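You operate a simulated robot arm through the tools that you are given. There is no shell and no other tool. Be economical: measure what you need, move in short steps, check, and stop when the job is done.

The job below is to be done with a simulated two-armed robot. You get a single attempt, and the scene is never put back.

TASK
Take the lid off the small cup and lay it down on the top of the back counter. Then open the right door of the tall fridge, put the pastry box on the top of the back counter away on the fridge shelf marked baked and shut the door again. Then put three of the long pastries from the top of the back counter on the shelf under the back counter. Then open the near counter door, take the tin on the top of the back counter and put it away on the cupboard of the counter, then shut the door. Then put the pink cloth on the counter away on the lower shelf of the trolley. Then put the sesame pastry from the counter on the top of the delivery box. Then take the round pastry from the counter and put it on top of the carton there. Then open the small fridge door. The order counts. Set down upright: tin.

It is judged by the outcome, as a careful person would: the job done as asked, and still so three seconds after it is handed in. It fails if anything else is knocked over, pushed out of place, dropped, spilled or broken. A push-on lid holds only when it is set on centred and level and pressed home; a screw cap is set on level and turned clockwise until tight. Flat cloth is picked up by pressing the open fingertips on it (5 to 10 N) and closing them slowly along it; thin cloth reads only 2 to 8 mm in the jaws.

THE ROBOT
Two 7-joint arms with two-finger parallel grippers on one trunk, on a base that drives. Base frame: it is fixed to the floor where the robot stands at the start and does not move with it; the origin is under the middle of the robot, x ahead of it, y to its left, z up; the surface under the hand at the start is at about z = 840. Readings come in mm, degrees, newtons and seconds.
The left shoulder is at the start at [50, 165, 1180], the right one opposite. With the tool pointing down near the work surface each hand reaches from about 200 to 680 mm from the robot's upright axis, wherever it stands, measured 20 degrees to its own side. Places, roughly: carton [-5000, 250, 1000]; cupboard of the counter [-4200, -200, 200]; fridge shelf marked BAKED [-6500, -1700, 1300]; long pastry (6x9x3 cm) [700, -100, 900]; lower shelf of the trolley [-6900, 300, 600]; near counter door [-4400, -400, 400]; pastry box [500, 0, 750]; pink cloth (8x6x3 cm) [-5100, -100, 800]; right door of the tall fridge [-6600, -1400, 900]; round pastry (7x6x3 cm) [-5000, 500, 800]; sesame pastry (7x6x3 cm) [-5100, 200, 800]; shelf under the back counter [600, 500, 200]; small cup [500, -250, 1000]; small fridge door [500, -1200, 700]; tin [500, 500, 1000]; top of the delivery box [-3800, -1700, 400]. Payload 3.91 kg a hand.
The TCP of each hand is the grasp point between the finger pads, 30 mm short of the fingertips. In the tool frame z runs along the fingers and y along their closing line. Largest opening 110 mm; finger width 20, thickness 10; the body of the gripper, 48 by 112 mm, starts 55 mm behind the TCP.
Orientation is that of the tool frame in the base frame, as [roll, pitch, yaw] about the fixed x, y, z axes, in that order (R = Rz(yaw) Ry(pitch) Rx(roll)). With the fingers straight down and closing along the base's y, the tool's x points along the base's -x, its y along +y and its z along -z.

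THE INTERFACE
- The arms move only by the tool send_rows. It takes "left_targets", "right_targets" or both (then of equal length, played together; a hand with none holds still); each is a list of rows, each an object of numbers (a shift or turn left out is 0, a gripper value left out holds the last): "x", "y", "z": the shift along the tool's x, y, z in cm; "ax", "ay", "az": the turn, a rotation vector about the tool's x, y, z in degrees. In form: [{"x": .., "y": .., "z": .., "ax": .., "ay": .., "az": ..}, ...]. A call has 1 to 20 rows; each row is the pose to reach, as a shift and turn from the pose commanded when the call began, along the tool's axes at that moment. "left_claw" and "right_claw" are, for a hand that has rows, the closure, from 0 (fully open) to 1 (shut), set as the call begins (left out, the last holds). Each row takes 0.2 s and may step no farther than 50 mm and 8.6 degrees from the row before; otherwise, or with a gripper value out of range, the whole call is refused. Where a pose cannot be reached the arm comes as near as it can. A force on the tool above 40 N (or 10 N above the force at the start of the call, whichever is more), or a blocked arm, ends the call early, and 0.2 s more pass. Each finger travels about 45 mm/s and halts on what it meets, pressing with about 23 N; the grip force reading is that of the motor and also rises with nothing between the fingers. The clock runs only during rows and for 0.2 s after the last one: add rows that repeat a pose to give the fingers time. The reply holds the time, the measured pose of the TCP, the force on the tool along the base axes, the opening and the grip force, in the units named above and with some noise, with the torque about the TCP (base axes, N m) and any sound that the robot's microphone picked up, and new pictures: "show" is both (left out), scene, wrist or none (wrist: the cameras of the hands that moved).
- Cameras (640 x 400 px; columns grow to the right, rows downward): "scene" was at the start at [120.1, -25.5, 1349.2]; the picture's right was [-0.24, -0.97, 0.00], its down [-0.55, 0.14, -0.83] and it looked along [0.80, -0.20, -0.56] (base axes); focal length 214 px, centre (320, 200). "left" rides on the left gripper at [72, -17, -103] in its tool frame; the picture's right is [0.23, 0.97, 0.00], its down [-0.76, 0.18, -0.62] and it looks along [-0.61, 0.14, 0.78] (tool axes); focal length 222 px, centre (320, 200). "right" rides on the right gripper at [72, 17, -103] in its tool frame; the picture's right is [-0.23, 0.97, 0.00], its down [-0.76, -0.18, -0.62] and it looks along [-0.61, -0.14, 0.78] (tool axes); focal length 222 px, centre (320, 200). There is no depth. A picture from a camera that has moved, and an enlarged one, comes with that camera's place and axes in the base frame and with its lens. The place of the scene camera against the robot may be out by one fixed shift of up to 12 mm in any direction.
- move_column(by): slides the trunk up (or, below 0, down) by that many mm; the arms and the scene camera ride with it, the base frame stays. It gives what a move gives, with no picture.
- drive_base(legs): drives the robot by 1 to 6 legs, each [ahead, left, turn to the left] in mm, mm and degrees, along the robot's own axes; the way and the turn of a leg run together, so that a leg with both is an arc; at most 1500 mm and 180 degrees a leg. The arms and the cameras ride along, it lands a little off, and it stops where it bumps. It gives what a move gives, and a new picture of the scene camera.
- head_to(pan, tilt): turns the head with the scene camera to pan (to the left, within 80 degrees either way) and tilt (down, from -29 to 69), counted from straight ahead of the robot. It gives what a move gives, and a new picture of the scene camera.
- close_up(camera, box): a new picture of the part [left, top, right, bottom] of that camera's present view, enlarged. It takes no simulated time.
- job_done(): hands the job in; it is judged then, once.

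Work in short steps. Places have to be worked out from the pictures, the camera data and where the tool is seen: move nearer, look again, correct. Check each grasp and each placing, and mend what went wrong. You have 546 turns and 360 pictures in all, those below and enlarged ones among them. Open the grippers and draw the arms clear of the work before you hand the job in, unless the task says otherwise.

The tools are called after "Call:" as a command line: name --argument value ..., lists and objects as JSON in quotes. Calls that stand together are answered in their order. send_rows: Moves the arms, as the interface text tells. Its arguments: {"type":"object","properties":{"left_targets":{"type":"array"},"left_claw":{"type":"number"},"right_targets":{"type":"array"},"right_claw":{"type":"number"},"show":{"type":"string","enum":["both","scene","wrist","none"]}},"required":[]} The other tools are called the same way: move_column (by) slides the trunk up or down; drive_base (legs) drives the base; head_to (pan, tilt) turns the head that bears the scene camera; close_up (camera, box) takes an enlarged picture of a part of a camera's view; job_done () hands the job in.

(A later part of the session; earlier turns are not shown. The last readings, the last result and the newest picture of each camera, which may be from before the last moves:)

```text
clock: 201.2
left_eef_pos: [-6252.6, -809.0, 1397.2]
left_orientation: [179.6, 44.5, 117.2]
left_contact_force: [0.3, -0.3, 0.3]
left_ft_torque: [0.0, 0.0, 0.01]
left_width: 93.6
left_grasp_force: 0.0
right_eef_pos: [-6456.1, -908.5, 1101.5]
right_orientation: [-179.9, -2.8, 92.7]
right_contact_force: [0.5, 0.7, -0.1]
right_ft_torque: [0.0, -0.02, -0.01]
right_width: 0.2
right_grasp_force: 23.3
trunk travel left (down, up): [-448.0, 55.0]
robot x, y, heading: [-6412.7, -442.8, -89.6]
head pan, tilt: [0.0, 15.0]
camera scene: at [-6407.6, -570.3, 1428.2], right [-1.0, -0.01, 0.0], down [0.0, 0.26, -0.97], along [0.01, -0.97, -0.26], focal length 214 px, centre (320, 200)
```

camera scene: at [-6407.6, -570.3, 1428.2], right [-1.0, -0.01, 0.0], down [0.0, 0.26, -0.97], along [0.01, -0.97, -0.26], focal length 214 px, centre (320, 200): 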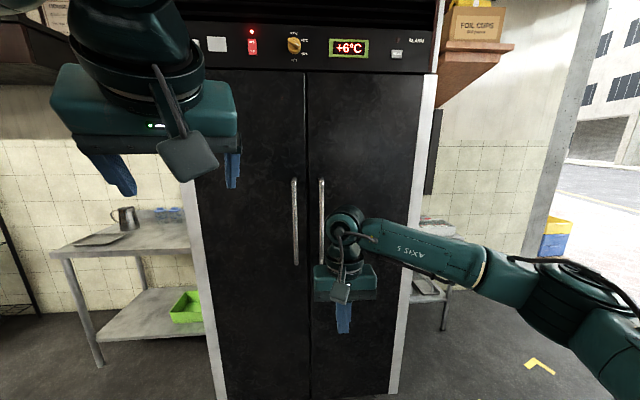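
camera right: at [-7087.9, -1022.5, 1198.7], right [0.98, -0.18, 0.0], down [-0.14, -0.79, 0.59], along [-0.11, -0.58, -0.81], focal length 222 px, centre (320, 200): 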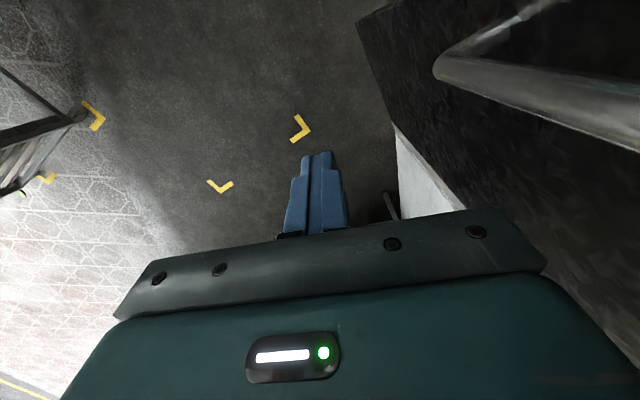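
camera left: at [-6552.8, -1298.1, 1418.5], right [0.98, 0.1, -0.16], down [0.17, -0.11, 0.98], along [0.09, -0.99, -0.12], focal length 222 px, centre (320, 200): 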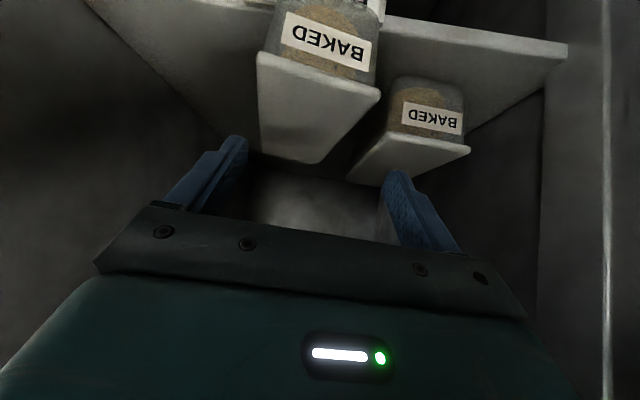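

The fridge is shut. I restore the left hand to point down, then drive back to the back counter.

Call:
send_rows --left_targets '[{"ay": 7.4}, {"ay": 14.8}, {"ay": 22.2}, {"ay": 29.6}, {"ay": 37}, {"ay": 44.5}]' --left_claw 0 --show "none"

Call:
send_rows --left_targets '[{"az": 7}, {"az": 14}, {"az": 21}, {"az": 27}]' --right_targets '[{"ay": -1.4}, {"ay": -2.8}, {"ay": -2.8}, {"ay": -2.8, "az": 2.6}]' --right_claw 0 --show "none"

Call:
drive_base --legs '[[150, 0, 0], [0, 0, 90], [1400, 0, 0], [1500, 0, 0], [1000, 0, 0]]'

```text
clock: 202.6
left_eef_pos: [-6247.8, -807.6, 1392.2]
left_orientation: [179.7, -0.2, 117.4]
left_contact_force: [0.0, 0.3, -0.2]
left_ft_torque: [-0.03, 0.0, -0.01]
left_width: 110.1
left_grasp_force: 0.1
left hand out of reach, approached as far as the arm can: row 5, 6
right_eef_pos: [-6455.3, -908.8, 1101.5]
right_orientation: [-180.0, -2.8, 92.6]
right_contact_force: [0.0, -0.6, -0.1]
right_ft_torque: [-0.04, -0.04, -0.01]
right_width: 0.0
right_grasp_force: 23.2
trunk travel left (down, up): [-448.0, 55.0]
robot x, y, heading: [-6414.6, -439.5, -90.0]
head pan, tilt: [0.0, 15.0]
```

```text
clock: 203.6
left_eef_pos: [-6247.9, -806.8, 1392.0]
left_orientation: [179.8, -0.3, 90.5]
left_contact_force: [-0.3, -0.4, -0.4]
left_ft_torque: [-0.02, -0.04, 0.0]
left_width: 109.8
left_grasp_force: 0.0
right_eef_pos: [-6455.7, -909.2, 1101.0]
right_orientation: [-179.8, 0.0, 90.0]
right_contact_force: [-0.2, -1.4, 0.7]
right_ft_torque: [-0.03, 0.01, -0.01]
right_width: 86.6
right_grasp_force: 0.1
trunk travel left (down, up): [-448.0, 55.0]
robot x, y, heading: [-6411.9, -444.4, -89.9]
head pan, tilt: [0.0, 15.0]
```

```text
clock: 213.3
left_eef_pos: [-5041.1, -474.9, 1392.4]
left_orientation: [179.8, -0.3, 180.0]
left_contact_force: [-1.3, -0.5, -0.6]
left_ft_torque: [0.05, -0.05, -0.02]
left_width: 109.9
left_grasp_force: 0.0
right_eef_pos: [-4941.5, -684.6, 1102.6]
right_orientation: [-179.9, 0.2, 179.5]
right_contact_force: [-0.1, -1.4, 0.8]
right_ft_torque: [0.03, -0.01, 0.0]
right_width: 109.9
right_grasp_force: 0.1
trunk travel left (down, up): [-448.0, 55.0]
robot x, y, heading: [-5406.4, -637.5, -0.2]
head pan, tilt: [0.0, 15.0]
stopped in leg 3: the robot was blocked; the commanded pose is now the measured one
camera scene: at [-5278.4, -642.7, 1428.1], right [-0.01, -1.0, 0.0], down [-0.26, 0.0, -0.97], along [0.97, -0.01, -0.26], focal length 214 px, centre (320, 200)
```

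scene: 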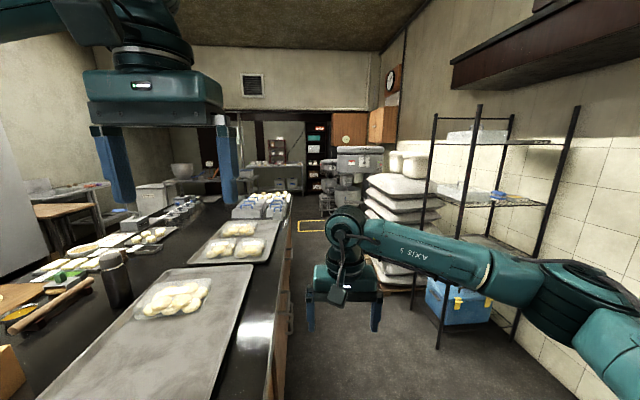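

I bumped at the counter side (too close at y=-637). Shift to y≈-830 and continue.

Call:
drive_base --legs '[[-30, -190, 0], [1500, 0, 0], [1500, 0, 0], [100, 0, 0]]'

```text
clock: 230.5
left_eef_pos: [-1938.4, -675.4, 1390.8]
left_orientation: [179.8, -0.2, -179.6]
left_contact_force: [0.0, -0.6, -0.7]
left_ft_torque: [-0.03, -0.04, 0.01]
left_width: 110.2
left_grasp_force: 0.1
right_eef_pos: [-1838.4, -883.9, 1102.4]
right_orientation: [-179.9, 0.0, 179.8]
right_contact_force: [0.1, 0.6, 0.0]
right_ft_torque: [0.0, 0.06, 0.02]
right_width: 110.0
right_grasp_force: 0.1
trunk travel left (down, up): [-448.0, 55.0]
robot x, y, heading: [-2302.6, -842.1, -0.1]
head pan, tilt: [0.0, 15.0]
camera scene: at [-2174.7, -844.9, 1428.1], right [0.0, -1.0, 0.0], down [-0.26, 0.0, -0.97], along [0.97, 0.0, -0.26], focal length 214 px, centre (320, 200)
```

scene: 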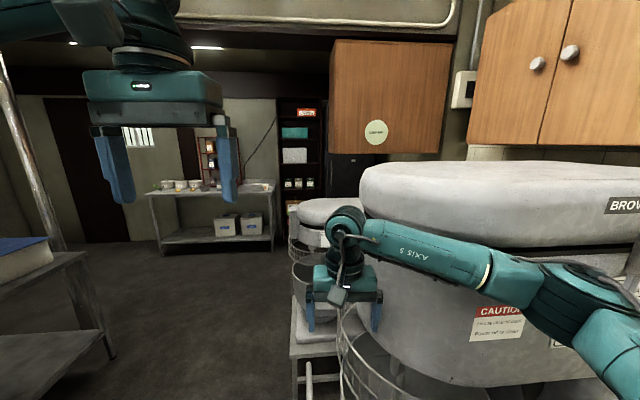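

Step left of the mixers, then forward to the back counter.

Call:
drive_base --legs '[[0, 500, 0], [1450, 0, 0], [500, 400, 0]]'

Call:
head_to --pan 10 --tilt 35

```text
clock: 242.4
left_eef_pos: [-482.1, -188.0, 1391.9]
left_orientation: [179.9, -0.2, 179.6]
left_contact_force: [-0.6, 0.9, -0.3]
left_ft_torque: [0.02, 0.02, -0.01]
left_width: 110.0
left_grasp_force: 0.0
right_eef_pos: [-383.4, -397.4, 1102.2]
right_orientation: [180.0, 0.2, 178.9]
right_contact_force: [0.3, -0.1, 0.1]
right_ft_torque: [-0.02, -0.04, -0.01]
right_width: 109.9
right_grasp_force: 0.0
trunk travel left (down, up): [-448.0, 55.0]
robot x, y, heading: [-850.7, -347.5, -0.7]
head pan, tilt: [0.0, 15.0]
stopped in leg 2: the robot was blocked; the commanded pose is now the measured one
camera scene: at [-720.2, -352.6, 1428.2], right [-0.01, -1.0, 0.0], down [-0.26, 0.0, -0.97], along [0.97, -0.01, -0.26], focal length 214 px, centre (320, 200)
```

scene: 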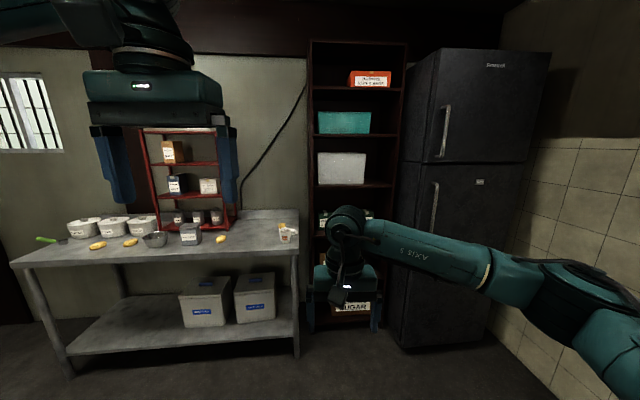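

```text
clock: 243.3
left_eef_pos: [-482.8, -187.1, 1391.3]
left_orientation: [180.0, -0.3, 179.6]
left_contact_force: [-0.5, -0.2, -0.4]
left_ft_torque: [-0.01, -0.01, 0.01]
left_width: 110.2
left_grasp_force: 0.1
right_eef_pos: [-383.2, -398.2, 1101.8]
right_orientation: [-179.9, 0.2, 178.9]
right_contact_force: [-0.5, 0.2, -0.6]
right_ft_torque: [0.02, -0.01, 0.0]
right_width: 110.1
right_grasp_force: 0.1
trunk travel left (down, up): [-448.0, 55.0]
robot x, y, heading: [-848.1, -343.8, -0.8]
head pan, tilt: [10.0, 35.0]
camera scene: at [-726.6, -337.2, 1396.2], right [0.16, -0.99, 0.0], down [-0.57, -0.09, -0.82], along [0.81, 0.13, -0.57], focal length 214 px, centre (320, 200)
```

scene: 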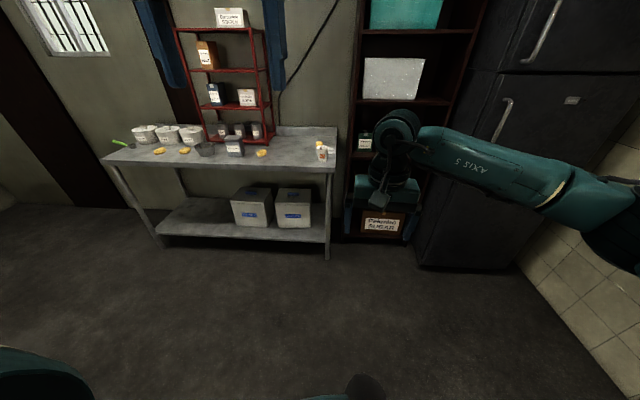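

Blocked again by something at the right (mixer area). I go left first, then forward.

Call:
drive_base --legs '[[-40, 0, 0.7], [0, 700, 0], [600, 0, 0]]'

```text
clock: 249.7
left_eef_pos: [-513.3, 471.9, 1391.8]
left_orientation: [179.9, -0.3, 179.5]
left_contact_force: [0.0, -0.1, 0.0]
left_ft_torque: [-0.04, 0.03, -0.01]
left_width: 110.1
left_grasp_force: 0.0
right_eef_pos: [-415.0, 261.4, 1102.9]
right_orientation: [-179.8, 0.1, 179.1]
right_contact_force: [-0.4, 0.2, 0.4]
right_ft_torque: [-0.01, 0.01, 0.01]
right_width: 109.8
right_grasp_force: 0.2
trunk travel left (down, up): [-448.0, 55.0]
robot x, y, heading: [-877.6, 312.8, -0.8]
head pan, tilt: [10.0, 35.0]
stopped in leg 2: the robot was blocked; the commanded pose is now the measured one
camera scene: at [-758.5, 321.0, 1396.1], right [0.16, -0.99, 0.0], down [-0.57, -0.09, -0.82], along [0.81, 0.13, -0.57], focal length 214 px, centre (320, 200)
```

scene: 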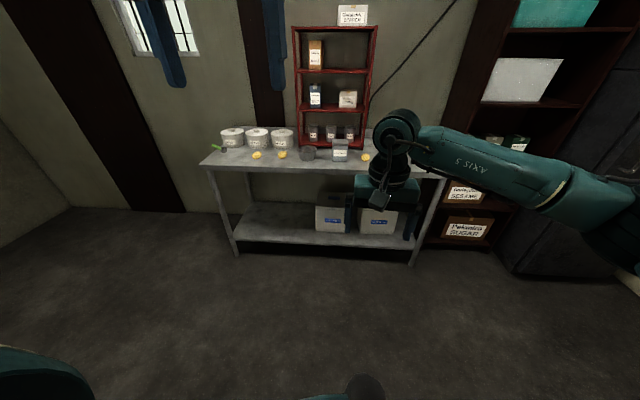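

The side table limits leftward travel here. Forward now.

Call:
drive_base --legs '[[20, -40, 0.8], [680, 0, 0], [0, 140, 0]]'

```text
clock: 255.6
left_eef_pos: [202.0, 569.0, 1392.8]
left_orientation: [179.9, -0.3, 179.5]
left_contact_force: [0.5, 0.6, -1.0]
left_ft_torque: [-0.04, 0.0, 0.01]
left_width: 110.0
left_grasp_force: 0.1
right_eef_pos: [301.9, 360.9, 1101.4]
right_orientation: [-179.9, 0.2, 179.0]
right_contact_force: [-0.9, 0.4, 0.3]
right_ft_torque: [0.0, -0.02, 0.0]
right_width: 110.0
right_grasp_force: 0.1
trunk travel left (down, up): [-448.0, 55.0]
robot x, y, heading: [-164.3, 409.1, -0.8]
head pan, tilt: [10.0, 35.0]
camera scene: at [-42.3, 419.6, 1396.2], right [0.16, -0.99, 0.0], down [-0.57, -0.09, -0.82], along [0.81, 0.13, -0.57], focal length 214 px, centre (320, 200)
```

scene: 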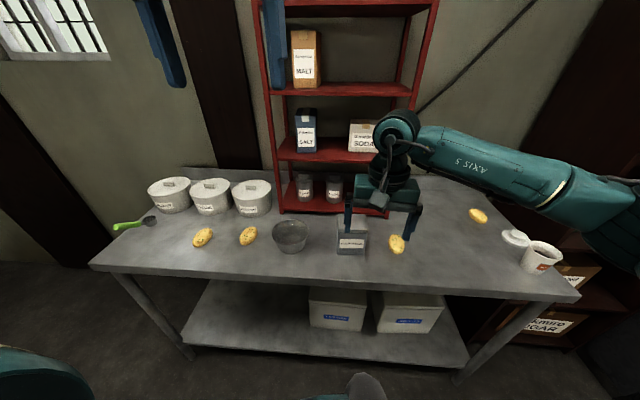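

Pastries: P4≈[432,918], P3≈[462,762], P2≈[508,241], P1 by the lid; tin≈[465,398]. I move left in front of P3/P4 so both arms can pick one each.

Call:
drive_base --legs '[[20, 390, 0.8]]'

Call:
head_to --pan 0 --tilt 45

```text
clock: 259.6
left_eef_pos: [223.8, 965.6, 1391.7]
left_orientation: [179.9, -0.3, -179.8]
left_contact_force: [0.4, 0.1, 0.2]
left_ft_torque: [-0.05, 0.01, 0.0]
left_width: 110.2
left_grasp_force: 0.1
right_eef_pos: [325.5, 756.3, 1102.6]
right_orientation: [-179.9, 0.2, 179.5]
right_contact_force: [-0.2, 0.1, -0.2]
right_ft_torque: [0.02, 0.02, 0.01]
right_width: 110.0
right_grasp_force: 0.0
trunk travel left (down, up): [-448.0, 55.0]
robot x, y, heading: [-140.6, 802.9, -0.2]
head pan, tilt: [10.0, 35.0]
camera scene: at [-19.0, 813.3, 1396.2], right [0.17, -0.99, 0.0], down [-0.57, -0.1, -0.82], along [0.81, 0.14, -0.57], focal length 214 px, centre (320, 200)
```

scene: 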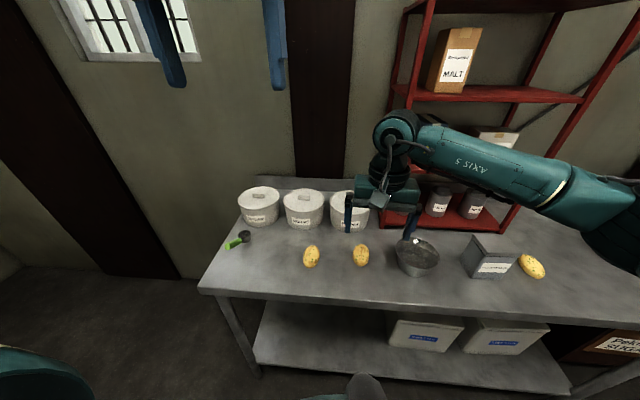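

```text
clock: 260.3
left_eef_pos: [225.0, 965.0, 1391.9]
left_orientation: [180.0, -0.2, -179.8]
left_contact_force: [0.1, 0.2, -0.7]
left_ft_torque: [0.03, -0.01, -0.02]
left_width: 110.0
left_grasp_force: 0.1
right_eef_pos: [324.7, 756.0, 1103.1]
right_orientation: [-179.9, 0.3, 179.6]
right_contact_force: [-0.1, 0.0, 0.7]
right_ft_torque: [-0.03, -0.01, -0.01]
right_width: 109.9
right_grasp_force: 0.0
trunk travel left (down, up): [-448.0, 55.0]
robot x, y, heading: [-139.2, 799.1, -0.4]
head pan, tilt: [0.0, 45.0]
camera scene: at [-24.5, 797.9, 1381.4], right [0.0, -1.0, 0.0], down [-0.71, 0.0, -0.71], along [0.71, 0.0, -0.71], focal length 214 px, centre (320, 200)
```

scene: 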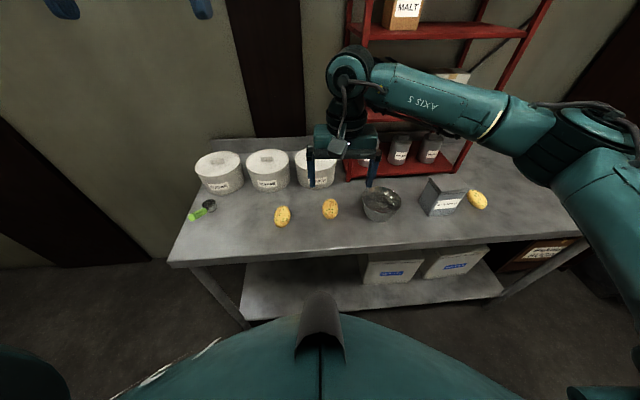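

Counter edge is slightly rotated; pastries at [429,921] and [459,765]. I lower the trunk 150 mm, then pitch both hands 45° at pre-grasp spots.

Call:
move_column --by -150

Call:
send_rows --left_targets '[{"x": -1.5, "y": -0.5, "z": 3.8, "ay": -5.6}, {"x": -3, "y": -1.1, "z": 7.5, "ay": -11.2}, {"x": -4.4, "y": -1.7, "z": 11.2, "ay": -16.9}, {"x": -5.9, "y": -2.2, "z": 15, "ay": -22.5}, {"x": -7.4, "y": -2.8, "z": 18.8, "ay": -28.1}, {"x": -8.9, "y": -3.3, "z": 22.5, "ay": -33.8}, {"x": -10.3, "y": -3.9, "z": 26.2, "ay": -39.4}, {"x": -11.8, "y": -4.4, "z": 30, "ay": -45}, {"x": -11.8, "y": -4.4, "z": 30, "ay": -45}]' --right_targets '[{"x": -0.6, "y": 0.1, "z": 0.1, "ay": -5.6}, {"x": -1.2, "y": 0.2, "z": 0.3, "ay": -11.2}, {"x": -1.8, "y": 0.3, "z": 0.4, "ay": -16.9}, {"x": -2.4, "y": 0.4, "z": 0.5, "ay": -22.5}, {"x": -3, "y": 0.5, "z": 0.7, "ay": -28.1}, {"x": -3.6, "y": 0.7, "z": 0.8, "ay": -33.8}, {"x": -4.2, "y": 0.8, "z": 1, "ay": -39.4}, {"x": -4.8, "y": 0.9, "z": 1.1, "ay": -45}, {"x": -4.8, "y": 0.9, "z": 1.1, "ay": -45}]'

```text
clock: 262.1
left_eef_pos: [224.7, 964.7, 1242.2]
left_orientation: [179.9, -0.3, -179.8]
left_contact_force: [0.3, 0.0, -0.6]
left_ft_torque: [0.0, 0.02, 0.01]
left_width: 109.9
left_grasp_force: 0.0
right_eef_pos: [325.4, 756.2, 952.7]
right_orientation: [-179.9, 0.1, 179.5]
right_contact_force: [0.1, 0.0, -0.8]
right_ft_torque: [-0.01, 0.02, 0.01]
right_width: 110.0
right_grasp_force: 0.0
trunk travel left (down, up): [-298.0, 205.0]
robot x, y, heading: [-138.9, 800.5, -0.1]
head pan, tilt: [0.0, 45.0]
```

```text
clock: 264.1
left_eef_pos: [341.1, 921.2, 939.8]
left_orientation: [-179.9, 44.7, -179.8]
left_contact_force: [-0.8, -0.8, -0.1]
left_ft_torque: [0.0, 0.0, -0.02]
left_width: 110.2
left_grasp_force: 0.1
right_eef_pos: [371.8, 764.1, 941.6]
right_orientation: [-179.9, 45.2, 179.7]
right_contact_force: [-0.1, -0.3, 0.6]
right_ft_torque: [-0.02, -0.03, -0.01]
right_width: 109.8
right_grasp_force: 0.0
trunk travel left (down, up): [-298.0, 205.0]
robot x, y, heading: [-139.1, 803.3, -0.3]
head pan, tilt: [0.0, 45.0]
camera scene: at [-24.6, 797.9, 1231.4], right [0.0, -1.0, 0.0], down [-0.71, 0.0, -0.71], along [0.71, 0.0, -0.71], focal length 214 px, centre (320, 200)
camera right: at [247.8, 782.5, 964.2], right [0.17, 0.97, 0.16], down [0.09, -0.18, 0.98], along [0.98, -0.15, -0.12], focal length 222 px, centre (320, 200)
camera left: at [216.6, 902.9, 963.8], right [-0.17, 0.97, -0.16], down [0.1, 0.18, 0.98], along [0.98, 0.15, -0.13], focal length 222 px, centre (320, 200)
```

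scene: 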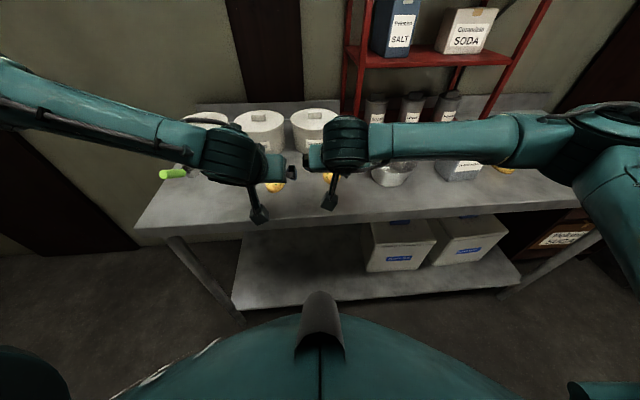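
right: 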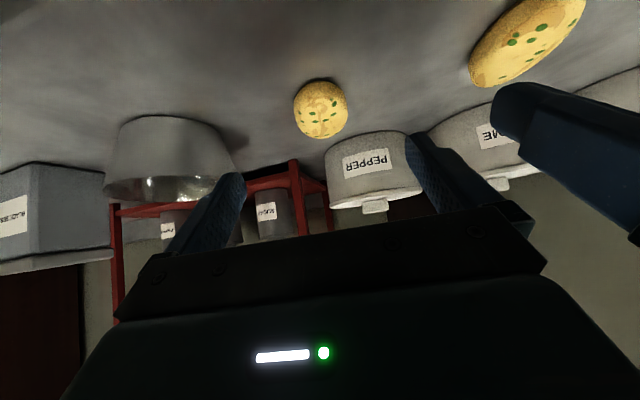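
left: 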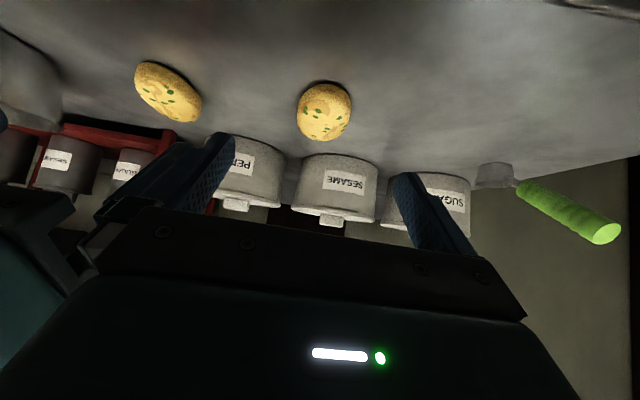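

Both pastries are centred ahead of the hands. Advance along the fingers to straddle them.

Call:
send_rows --left_targets '[{"x": 0.1, "z": 3.2}, {"x": 0.2, "z": 6.4}, {"x": 0.2, "z": 9.3}, {"x": 0.2, "z": 9.3}]' --right_targets '[{"x": 0.1, "y": 0.1, "z": 3.2}, {"x": 0.2, "y": 0.3, "z": 6.4}, {"x": 0.3, "y": 0.3, "z": 9.5}, {"x": 0.3, "y": 0.3, "z": 9.5}]' --show "wrist"

```text
clock: 265.1
left_eef_pos: [394.5, 946.3, 888.8]
left_orientation: [179.9, 44.7, -180.0]
left_contact_force: [0.0, -0.2, -0.4]
left_ft_torque: [-0.01, 0.01, -0.01]
left_width: 110.1
left_grasp_force: 0.2
left hand out of reach, approached as far as the arm can: row 2, 3, 4
right_eef_pos: [436.8, 767.7, 872.3]
right_orientation: [-179.9, 45.1, 179.7]
right_contact_force: [-0.2, -0.6, -0.3]
right_ft_torque: [-0.02, 0.02, -0.03]
right_width: 109.9
right_grasp_force: 0.1
trunk travel left (down, up): [-298.0, 205.0]
robot x, y, heading: [-139.6, 801.5, -0.1]
head pan, tilt: [0.0, 45.0]
camera right: at [312.5, 785.1, 893.7], right [0.17, 0.97, 0.16], down [0.09, -0.18, 0.98], along [0.98, -0.15, -0.12], focal length 222 px, centre (320, 200)
camera left: at [269.8, 929.6, 911.5], right [-0.16, 0.97, -0.16], down [0.1, 0.18, 0.98], along [0.98, 0.14, -0.13], focal length 222 px, centre (320, 200)
```

right: 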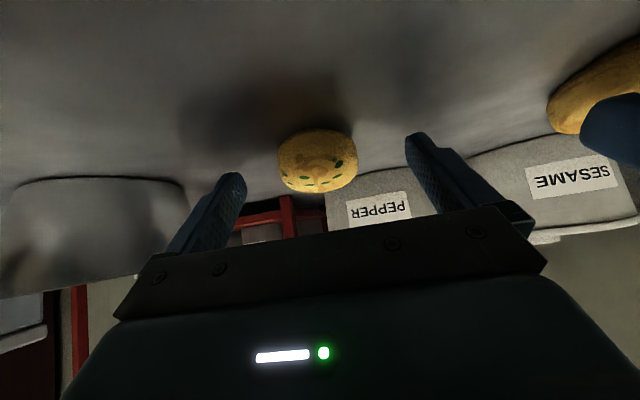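
left: 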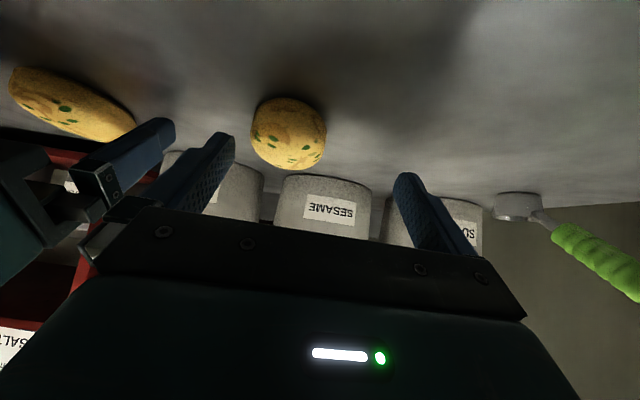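

Right hand straddles its pastry; I close it and lift by the arm.

Call:
send_rows --right_targets '[{}, {}, {}, {}, {}, {}]' --right_claw 1 --show "wrist"

```text
clock: 266.5
left_eef_pos: [395.1, 945.8, 889.5]
left_orientation: [180.0, 44.7, -179.9]
left_contact_force: [0.1, 0.3, 0.0]
left_ft_torque: [-0.01, 0.0, 0.0]
left_width: 110.1
left_grasp_force: 0.0
right_eef_pos: [436.1, 767.5, 872.5]
right_orientation: [-179.9, 45.2, 179.8]
right_contact_force: [-0.1, -0.5, -1.0]
right_ft_torque: [-0.03, 0.02, 0.01]
right_width: 51.0
right_grasp_force: 22.7
trunk travel left (down, up): [-298.0, 205.0]
robot x, y, heading: [-142.0, 802.8, -0.1]
head pan, tilt: [0.0, 45.0]
camera right: at [312.4, 785.1, 894.2], right [0.17, 0.97, 0.16], down [0.09, -0.18, 0.98], along [0.98, -0.15, -0.12], focal length 222 px, centre (320, 200)
```

right: 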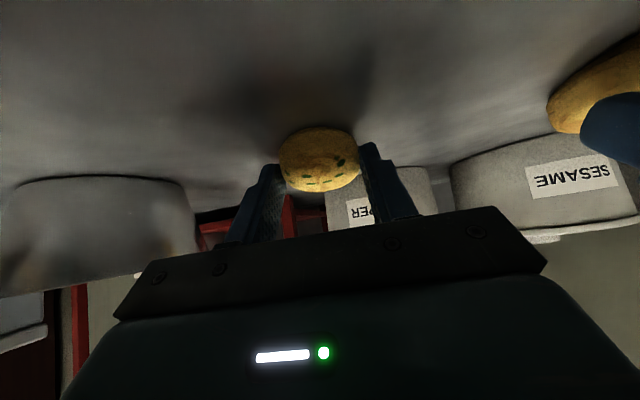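

Held at 51 mm. Lift the right hand 70 mm; then use the base and trunk to bring the left hand onto its pastry.

Call:
send_rows --right_targets '[{"x": -1.2, "z": -1.2}, {"x": -2.4, "z": -2.4}, {"x": -3.7, "z": -3.7}, {"x": -5, "z": -5}]' --show "wrist"

Call:
drive_base --legs '[[10, -25, 0]]'

Call:
move_column --by -16

Call:
close_up --camera "left" --box '[0, 0, 640, 400]'

```text
clock: 267.5
left_eef_pos: [395.1, 946.5, 888.3]
left_orientation: [179.9, 44.6, -179.9]
left_contact_force: [0.1, 0.7, -0.3]
left_ft_torque: [-0.03, -0.03, 0.01]
left_width: 110.2
left_grasp_force: 0.1
right_eef_pos: [435.9, 767.5, 942.6]
right_orientation: [-179.8, 45.1, 179.7]
right_contact_force: [0.7, -0.1, -0.6]
right_ft_torque: [0.0, 0.01, 0.0]
right_width: 50.9
right_grasp_force: 22.9
trunk travel left (down, up): [-298.0, 205.0]
robot x, y, heading: [-141.4, 800.7, -0.2]
head pan, tilt: [0.0, 45.0]
camera right: at [311.7, 785.3, 964.2], right [0.17, 0.97, 0.16], down [0.09, -0.18, 0.98], along [0.98, -0.15, -0.12], focal length 222 px, centre (320, 200)
```

right: 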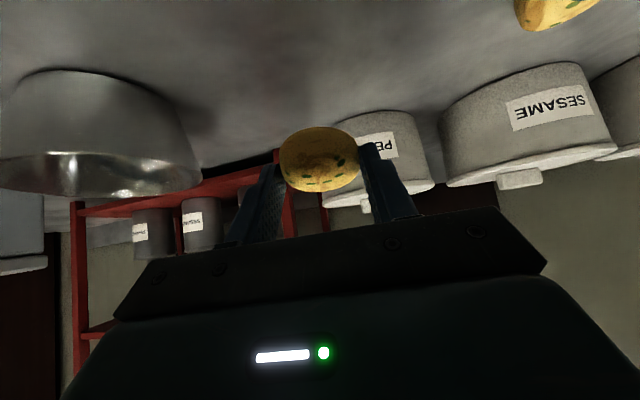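

```text
clock: 268.4
left_eef_pos: [403.7, 920.4, 889.0]
left_orientation: [180.0, 44.7, -179.9]
left_contact_force: [-0.1, 0.1, 0.4]
left_ft_torque: [-0.03, 0.0, 0.01]
left_width: 109.9
left_grasp_force: 0.0
right_eef_pos: [445.3, 740.8, 941.5]
right_orientation: [-179.9, 45.1, 179.7]
right_contact_force: [0.6, -1.0, -0.9]
right_ft_torque: [0.04, 0.01, -0.01]
right_width: 51.1
right_grasp_force: 23.3
trunk travel left (down, up): [-298.0, 205.0]
robot x, y, heading: [-128.5, 776.6, -0.2]
head pan, tilt: [0.0, 45.0]
camera scene: at [-14.6, 772.0, 1231.3], right [0.0, -1.0, 0.0], down [-0.71, 0.0, -0.71], along [0.71, 0.0, -0.71], focal length 214 px, centre (320, 200)
```

scene: 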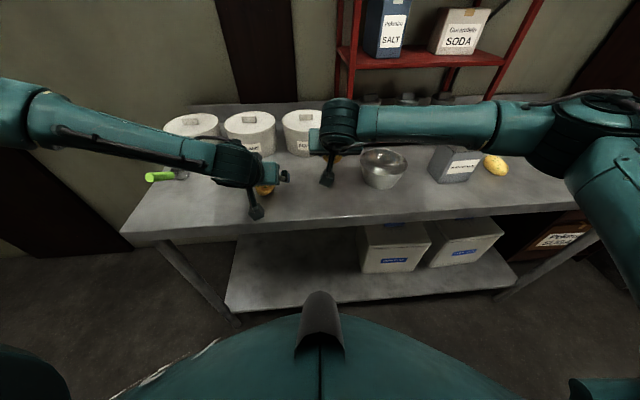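

```text
clock: 269.0
left_eef_pos: [405.2, 921.3, 872.0]
left_orientation: [-180.0, 44.7, -179.9]
left_contact_force: [0.3, -1.6, -0.3]
left_ft_torque: [-0.02, 0.0, 0.0]
left_width: 110.0
left_grasp_force: 0.0
right_eef_pos: [445.7, 742.0, 926.3]
right_orientation: [180.0, 45.2, 179.7]
right_contact_force: [0.0, 1.1, -0.7]
right_ft_torque: [0.03, 0.05, -0.04]
right_width: 51.1
right_grasp_force: 23.0
trunk travel left (down, up): [-282.0, 221.0]
robot x, y, heading: [-131.2, 777.7, -0.2]
head pan, tilt: [0.0, 45.0]
```

```text
1.00 times, centred on (320, 200) of left (not enlarged: the box is as wide or as high as the picture)
camera zoom: at [279.4, 903.7, 895.8], right [-0.16, 0.97, -0.16], down [0.1, 0.18, 0.98], along [0.98, 0.14, -0.13], focal length 222 px, centre (320, 200)
```

zoom: 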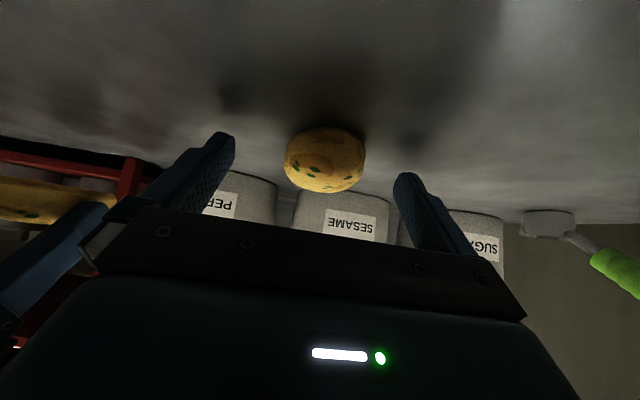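

Aligned the same as the right was; close the left hand.

Call:
send_rows --left_targets '[{}, {}, {}, {}, {}, {}]' --left_claw 1 --show "none"

Call:
move_column --by 60

Call:
close_up --camera "left" --box '[0, 0, 640, 400]'

```text
clock: 270.4
left_eef_pos: [403.3, 921.8, 872.7]
left_orientation: [179.9, 44.8, -180.0]
left_contact_force: [0.9, 1.0, -0.2]
left_ft_torque: [0.01, 0.0, 0.01]
left_width: 51.3
left_grasp_force: 22.6
right_eef_pos: [445.8, 742.4, 925.6]
right_orientation: [-179.9, 45.1, 179.7]
right_contact_force: [0.0, -0.2, -0.8]
right_ft_torque: [0.01, 0.03, 0.02]
right_width: 51.1
right_grasp_force: 23.0
trunk travel left (down, up): [-282.0, 221.0]
robot x, y, heading: [-129.8, 772.9, -0.3]
head pan, tilt: [0.0, 45.0]
```

```text
clock: 271.4
left_eef_pos: [403.9, 922.3, 931.8]
left_orientation: [179.9, 44.6, -179.9]
left_contact_force: [-0.1, 0.5, -0.3]
left_ft_torque: [-0.02, 0.03, 0.02]
left_width: 51.3
left_grasp_force: 22.5
right_eef_pos: [445.7, 742.8, 985.8]
right_orientation: [-179.8, 45.1, 179.7]
right_contact_force: [-0.6, 0.2, -0.4]
right_ft_torque: [0.0, 0.0, 0.01]
right_width: 51.0
right_grasp_force: 22.4
trunk travel left (down, up): [-342.0, 161.0]
robot x, y, heading: [-129.3, 777.0, -0.2]
head pan, tilt: [0.0, 45.0]
```

```text
1.00 times, centred on (320, 200) of left (not enlarged: the box is as wide or as high as the picture)
camera zoom: at [279.7, 903.7, 955.6], right [-0.16, 0.97, -0.16], down [0.1, 0.18, 0.98], along [0.98, 0.14, -0.13], focal length 222 px, centre (320, 200)
```

zoom: 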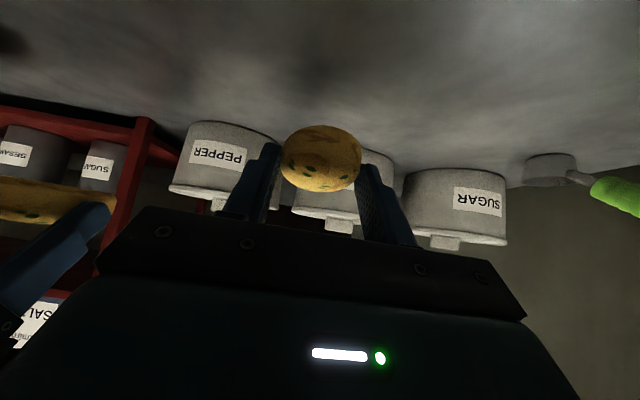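

Both pastries are held. I back away 280 mm and lower the trunk fully to reach the lower shelf.

Call:
drive_base --legs '[[-290, 0, 0.2]]'

Call:
move_column --by -340

Call:
head_to --pan 0 --tilt 25

```text
clock: 273.4
left_eef_pos: [113.7, 922.0, 931.6]
left_orientation: [179.9, 44.7, 179.9]
left_contact_force: [0.3, -0.2, -0.4]
left_ft_torque: [0.02, -0.02, -0.01]
left_width: 51.4
left_grasp_force: 23.3
right_eef_pos: [153.8, 743.2, 985.9]
right_orientation: [-179.9, 45.2, 179.5]
right_contact_force: [0.6, -0.7, -0.5]
right_ft_torque: [-0.02, 0.01, -0.01]
right_width: 51.1
right_grasp_force: 22.6
trunk travel left (down, up): [-342.0, 161.0]
robot x, y, heading: [-420.7, 778.9, -0.3]
head pan, tilt: [0.0, 45.0]
camera scene: at [-306.1, 773.8, 1275.4], right [-0.01, -1.0, 0.0], down [-0.71, 0.0, -0.71], along [0.71, 0.0, -0.71], focal length 214 px, centre (320, 200)
```

scene: 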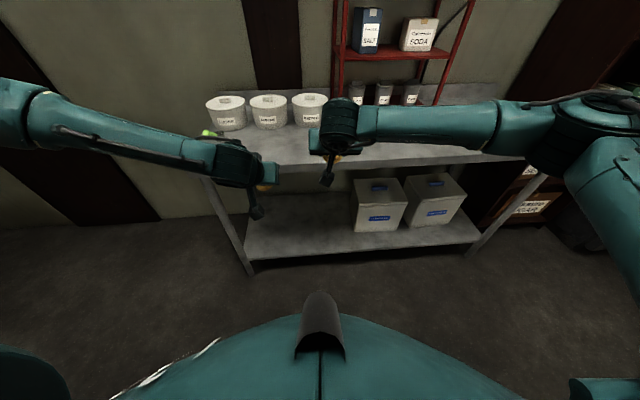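

```text
clock: 276.8
left_eef_pos: [114.1, 921.2, 592.1]
left_orientation: [180.0, 44.7, -180.0]
left_contact_force: [-0.5, -1.1, -1.1]
left_ft_torque: [0.02, 0.01, 0.02]
left_width: 51.4
left_grasp_force: 23.2
right_eef_pos: [155.6, 742.5, 645.8]
right_orientation: [-179.8, 45.1, 179.6]
right_contact_force: [-0.1, 0.3, -0.1]
right_ft_torque: [0.03, 0.02, 0.0]
right_width: 51.0
right_grasp_force: 22.7
trunk travel left (down, up): [-2.0, 501.0]
robot x, y, heading: [-420.4, 783.9, -0.2]
head pan, tilt: [0.0, 45.0]
```

```text
clock: 277.6
left_eef_pos: [113.3, 921.2, 592.1]
left_orientation: [180.0, 44.7, -180.0]
left_contact_force: [-0.1, 0.8, -0.9]
left_ft_torque: [0.04, 0.02, -0.01]
left_width: 51.3
left_grasp_force: 22.9
right_eef_pos: [154.0, 743.6, 645.8]
right_orientation: [-179.9, 45.1, 179.7]
right_contact_force: [0.1, 0.4, -1.0]
right_ft_torque: [0.0, 0.03, -0.01]
right_width: 50.9
right_grasp_force: 22.7
trunk travel left (down, up): [-2.0, 501.0]
robot x, y, heading: [-420.2, 777.6, -0.4]
head pan, tilt: [0.0, 25.0]
camera scene: at [-294.8, 773.7, 965.8], right [-0.01, -1.0, 0.0], down [-0.42, 0.0, -0.91], along [0.91, -0.01, -0.42], focal length 214 px, centre (320, 200)
```

scene: 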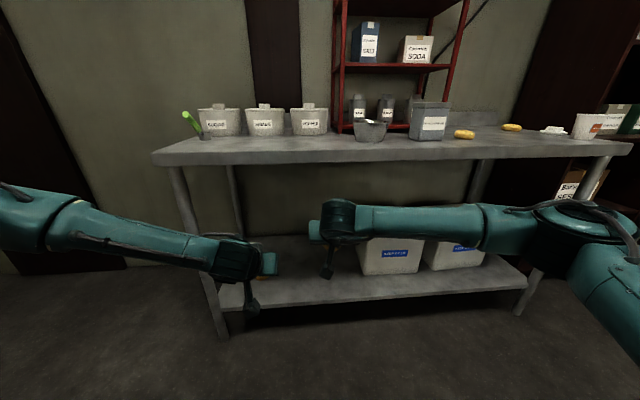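

Shelf top is at z≈258, its front at x≈290. I lower both arms to just above shelf level while still in front of it.

Call:
send_rows --left_targets '[{"x": 2.6, "z": 2.6}, {"x": 5.3, "z": 5.3}, {"x": 7.9, "z": 7.9}, {"x": 10.6, "z": 10.6}, {"x": 13.2, "z": 13.2}, {"x": 15.9, "z": 15.9}, {"x": 18.3, "z": 18.3}, {"x": 18.3, "z": 18.3}]' --right_targets '[{"x": 3.2, "z": 3.2}, {"x": 6.4, "z": 6.4}, {"x": 9.6, "z": 9.6}, {"x": 12.8, "z": 12.8}, {"x": 16, "z": 16}, {"x": 19.2, "z": 19.2}, {"x": 22.2, "z": 22.2}, {"x": 22.2, "z": 22.2}]'

```text
clock: 279.4
left_eef_pos: [74.8, 1009.7, 487.8]
left_orientation: [-179.9, 44.7, -179.9]
left_contact_force: [0.1, 1.0, -1.4]
left_ft_torque: [-0.03, -0.02, 0.01]
left_width: 51.4
left_grasp_force: 23.1
left hand out of reach, approached as far as the arm can: row 1, 2, 3, 4, 5, 6, 7, 8
right_eef_pos: [157.1, 740.3, 334.1]
right_orientation: [-179.9, 45.0, 179.5]
right_contact_force: [-0.6, -0.1, 0.3]
right_ft_torque: [0.01, 0.0, 0.04]
right_width: 51.0
right_grasp_force: 23.2
trunk travel left (down, up): [-2.0, 501.0]
robot x, y, heading: [-422.1, 778.7, -0.1]
head pan, tilt: [0.0, 25.0]
camera scene: at [-294.8, 773.7, 965.9], right [-0.01, -1.0, 0.0], down [-0.42, 0.0, -0.91], along [0.91, -0.01, -0.42], focal length 214 px, centre (320, 200)
camera right: at [33.0, 759.3, 356.0], right [0.17, 0.97, 0.16], down [0.09, -0.18, 0.98], along [0.98, -0.15, -0.12], focal length 222 px, centre (320, 200)
camera left: at [-50.1, 993.6, 510.7], right [-0.16, 0.97, -0.16], down [0.1, 0.18, 0.98], along [0.98, 0.14, -0.13], focal length 222 px, centre (320, 200)
```

scene: 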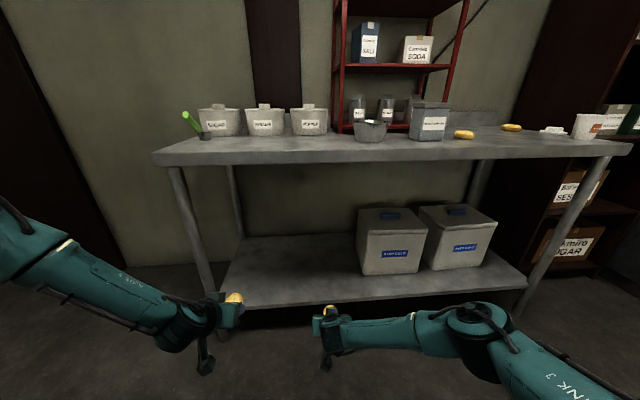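
right: 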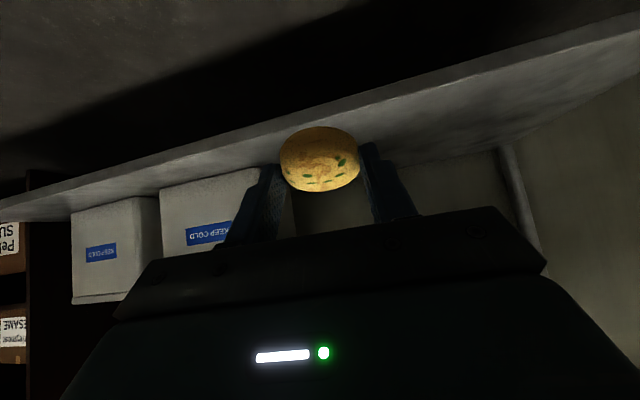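
left: 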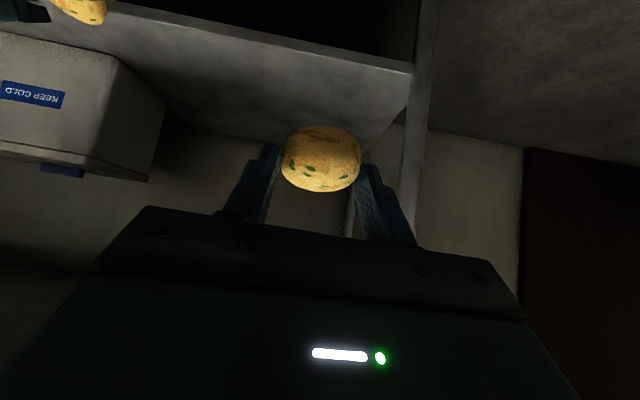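

Right reached; left is at a joint limit. I bring the left hand a bit inward/forward.

Call:
send_rows --left_targets '[{"x": -1.8, "y": -2.3, "z": 1.8}, {"x": -3.5, "y": -4.6, "z": 3.5}, {"x": -5.3, "y": -7, "z": 5.3}, {"x": -5.3, "y": -7, "z": 5.3}]' --show "none"

```text
clock: 280.4
left_eef_pos: [123.7, 980.1, 529.4]
left_orientation: [179.9, 44.7, -179.9]
left_contact_force: [0.1, 0.2, -0.8]
left_ft_torque: [-0.03, 0.01, 0.01]
left_width: 51.6
left_grasp_force: 22.6
left hand out of reach, approached as far as the arm can: row 1, 2, 3, 4
right_eef_pos: [156.8, 741.9, 334.2]
right_orientation: [-180.0, 45.1, 179.6]
right_contact_force: [0.4, 0.4, 0.5]
right_ft_torque: [0.01, 0.03, 0.02]
right_width: 51.1
right_grasp_force: 22.3
trunk travel left (down, up): [-2.0, 501.0]
robot x, y, heading: [-420.5, 779.9, -0.1]
head pan, tilt: [0.0, 25.0]
```

I first deliver the right hand's pastry: drive forward so it hangs over the shelf.

Call:
drive_base --legs '[[225, 0, 0]]'

Call:
send_rows --right_targets '[{"x": 1, "z": 1}, {"x": 2, "z": 2}, {"x": 2.6, "z": 2.6}, {"x": 2.6, "z": 2.6}]'

```text
clock: 282.1
left_eef_pos: [351.5, 977.7, 530.0]
left_orientation: [-180.0, 44.7, -180.0]
left_contact_force: [0.2, -0.7, -0.7]
left_ft_torque: [0.01, 0.0, 0.0]
left_width: 51.4
left_grasp_force: 22.8
right_eef_pos: [384.3, 739.9, 334.8]
right_orientation: [-179.9, 45.0, 179.5]
right_contact_force: [-0.7, 0.4, -0.3]
right_ft_torque: [-0.02, -0.03, 0.01]
right_width: 50.9
right_grasp_force: 23.0
trunk travel left (down, up): [-2.0, 501.0]
robot x, y, heading: [-189.0, 776.4, -0.7]
head pan, tilt: [0.0, 25.0]
camera scene: at [-66.8, 772.3, 965.9], right [-0.01, -1.0, 0.0], down [-0.42, 0.0, -0.91], along [0.91, -0.01, -0.42], focal length 214 px, centre (320, 200)
```

scene: 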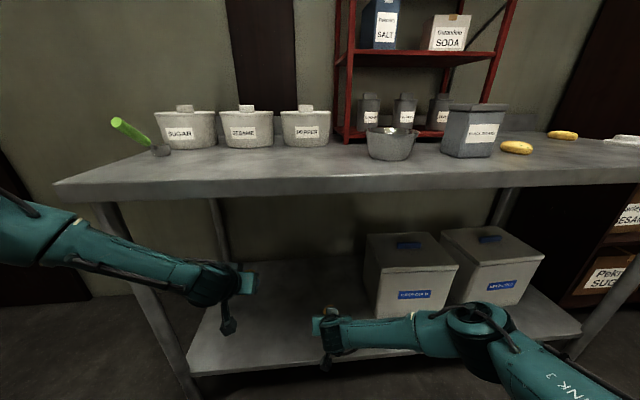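

```text
clock: 283.1
left_eef_pos: [350.6, 977.1, 528.8]
left_orientation: [180.0, 44.7, -180.0]
left_contact_force: [0.2, -0.2, -0.5]
left_ft_torque: [0.01, 0.02, -0.01]
left_width: 51.3
left_grasp_force: 23.5
right_eef_pos: [382.4, 739.4, 297.1]
right_orientation: [-179.8, 45.1, 179.6]
right_contact_force: [-0.7, -0.4, -1.3]
right_ft_torque: [0.0, 0.01, -0.02]
right_width: 50.5
right_grasp_force: 22.7
trunk travel left (down, up): [-2.0, 501.0]
robot x, y, heading: [-192.6, 776.9, -0.5]
head pan, tilt: [0.0, 25.0]
camera scene: at [-66.7, 772.3, 965.9], right [-0.01, -1.0, 0.0], down [-0.42, 0.0, -0.91], along [0.91, -0.01, -0.42], focal length 214 px, centre (320, 200)
camera right: at [259.9, 757.5, 319.3], right [0.17, 0.97, 0.16], down [0.09, -0.18, 0.98], along [0.98, -0.15, -0.12], focal length 222 px, centre (320, 200)
```

scene: 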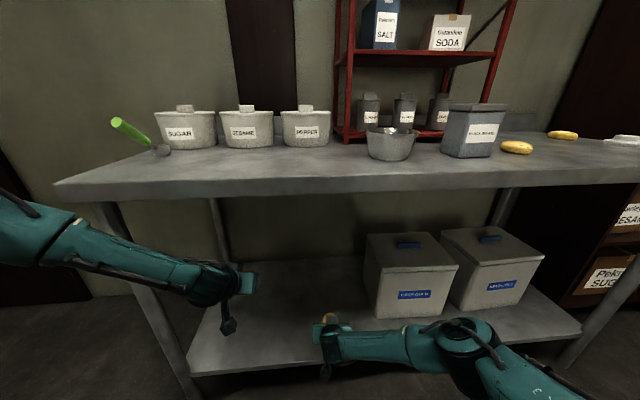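
right: 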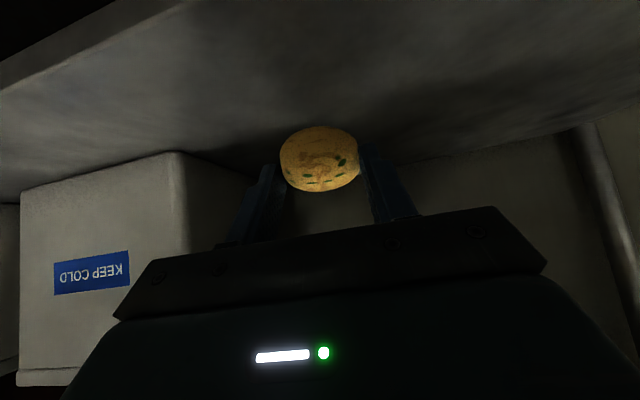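

No contact yet; lower a bit more in small steps.

Call:
send_rows --right_targets '[{"x": 0.3, "z": 0.3}, {"x": 0.6, "z": 0.6}, {"x": 0.85, "z": 0.85}]' --show "none"

Call:
close_up --camera "scene" --box '[180, 260, 420, 400]'

```text
clock: 283.9
left_eef_pos: [352.9, 977.0, 529.8]
left_orientation: [-180.0, 44.6, 180.0]
left_contact_force: [0.6, 0.4, -1.0]
left_ft_torque: [0.0, -0.02, 0.02]
left_width: 51.4
left_grasp_force: 22.4
right_eef_pos: [384.6, 740.3, 286.3]
right_orientation: [-179.8, 45.1, 179.6]
right_contact_force: [0.2, 0.4, 0.2]
right_ft_torque: [-0.02, 0.02, 0.0]
right_width: 50.9
right_grasp_force: 22.9
trunk travel left (down, up): [-2.0, 501.0]
robot x, y, heading: [-191.1, 778.9, -0.3]
head pan, tilt: [0.0, 25.0]
```

```text
2.67 times, centred on (300, 330) of scene
camera zoom: at [-66.7, 772.3, 965.9], right [-0.01, -1.0, 0.0], down [-0.42, 0.0, -0.91], along [0.91, -0.01, -0.42], focal length 572 px, centre (373, -147)
```

zoom: 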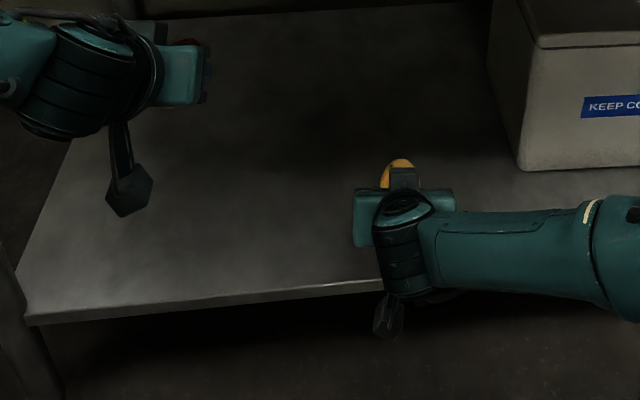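

Still no touch; continue lowering.

Call:
send_rows --right_targets '[{"x": 0.3, "z": 0.3}, {"x": 0.6, "z": 0.6}, {"x": 0.85, "z": 0.85}, {"x": 0.85, "z": 0.85}]' --show "none"

Call:
send_rows --right_targets '[{"x": 0.2, "z": 0.2}, {"x": 0.4, "z": 0.4}, {"x": 0.6, "z": 0.6}, {"x": 0.6, "z": 0.6}]' --show "none"

```text
clock: 284.9
left_eef_pos: [351.6, 977.9, 528.9]
left_orientation: [179.9, 44.8, 180.0]
left_contact_force: [-0.3, 0.3, -0.9]
left_ft_torque: [-0.01, -0.01, 0.0]
left_width: 51.2
left_grasp_force: 22.8
right_eef_pos: [384.7, 740.0, 274.0]
right_orientation: [-179.8, 45.1, 179.6]
right_contact_force: [0.2, 0.7, 0.2]
right_ft_torque: [0.01, 0.03, 0.01]
right_width: 50.6
right_grasp_force: 22.9
trunk travel left (down, up): [-2.0, 501.0]
robot x, y, heading: [-193.0, 777.1, -0.4]
head pan, tilt: [0.0, 25.0]
```

```text
clock: 285.9
left_eef_pos: [351.0, 977.3, 529.8]
left_orientation: [-180.0, 44.7, -180.0]
left_contact_force: [0.4, 0.7, -1.3]
left_ft_torque: [0.0, 0.04, -0.01]
left_width: 51.5
left_grasp_force: 22.6
right_eef_pos: [386.1, 739.0, 265.7]
right_orientation: [-180.0, 45.2, 179.6]
right_contact_force: [0.2, -0.7, -0.6]
right_ft_torque: [-0.01, 0.04, 0.01]
right_width: 50.8
right_grasp_force: 23.1
trunk travel left (down, up): [-2.0, 501.0]
robot x, y, heading: [-193.0, 778.8, -0.3]
head pan, tilt: [0.0, 25.0]
```

Still clear; the shelf must be lower than thought. Continue 25 mm with a picture.

Call:
send_rows --right_targets '[{"x": 0.3, "z": 0.3}, {"x": 0.6, "z": 0.6}, {"x": 0.9, "z": 0.9}, {"x": 1.2, "z": 1.2}, {"x": 1.2, "z": 1.2}]' --show "wrist"

```text
clock: 287.1
left_eef_pos: [350.0, 977.4, 530.5]
left_orientation: [-180.0, 44.6, 179.9]
left_contact_force: [-0.1, -0.2, -0.5]
left_ft_torque: [0.02, 0.01, -0.02]
left_width: 51.1
left_grasp_force: 22.8
right_eef_pos: [385.6, 740.0, 248.4]
right_orientation: [-180.0, 45.1, 179.6]
right_contact_force: [0.1, 0.1, -1.5]
right_ft_torque: [-0.01, -0.01, -0.01]
right_width: 50.9
right_grasp_force: 23.4
trunk travel left (down, up): [-2.0, 501.0]
robot x, y, heading: [-194.5, 774.6, -0.7]
head pan, tilt: [0.0, 25.0]
camera right: at [260.5, 758.0, 270.3], right [0.17, 0.97, 0.16], down [0.09, -0.18, 0.98], along [0.98, -0.15, -0.12], focal length 222 px, centre (320, 200)
```

right: 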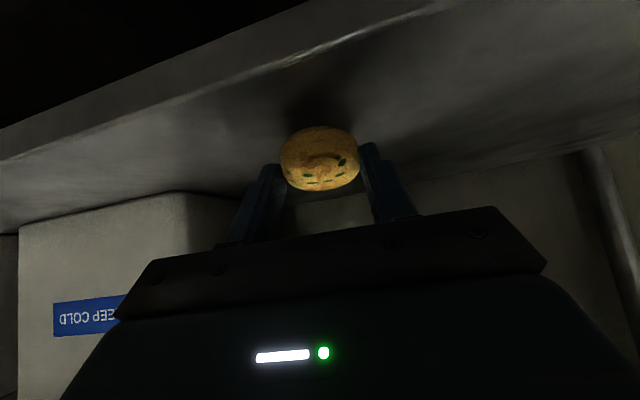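

Very close now judging by the shadow; a further 12 mm.

Call:
send_rows --right_targets '[{"x": 0.2, "z": 0.2}, {"x": 0.4, "z": 0.4}, {"x": 0.6, "z": 0.6}, {"x": 0.85, "z": 0.85}, {"x": 0.85, "z": 0.85}]' --show "none"

```text
clock: 288.3
left_eef_pos: [352.5, 977.8, 529.1]
left_orientation: [-179.9, 44.8, 180.0]
left_contact_force: [-0.8, -0.5, -0.4]
left_ft_torque: [0.03, 0.02, 0.03]
left_width: 51.2
left_grasp_force: 22.7
right_eef_pos: [386.2, 740.2, 236.9]
right_orientation: [-179.9, 45.0, 179.6]
right_contact_force: [0.0, 0.6, 0.0]
right_ft_torque: [0.01, 0.0, 0.01]
right_width: 50.7
right_grasp_force: 22.9
trunk travel left (down, up): [-2.0, 501.0]
robot x, y, heading: [-196.5, 776.0, -0.3]
head pan, tilt: [0.0, 25.0]
```

The place list says z≈200, so contact is due at ~232.

Call:
send_rows --right_targets '[{"x": 0.2, "z": 0.2}, {"x": 0.4, "z": 0.4}, {"x": 0.6, "z": 0.6}, {"x": 0.6, "z": 0.6}]' --show "none"

```text
clock: 289.3
left_eef_pos: [352.2, 978.0, 527.4]
left_orientation: [179.8, 44.3, 179.8]
left_contact_force: [-0.5, 0.7, 0.0]
left_ft_torque: [0.02, -0.02, 0.0]
left_width: 51.3
left_grasp_force: 23.2
right_eef_pos: [395.8, 733.1, 233.7]
right_orientation: [-179.5, 45.7, 179.4]
right_contact_force: [0.4, 0.6, -0.1]
right_ft_torque: [0.02, -0.03, -0.01]
right_width: 50.8
right_grasp_force: 23.0
trunk travel left (down, up): [-2.0, 501.0]
robot x, y, heading: [-194.2, 778.5, -0.4]
head pan, tilt: [0.0, 25.0]
```

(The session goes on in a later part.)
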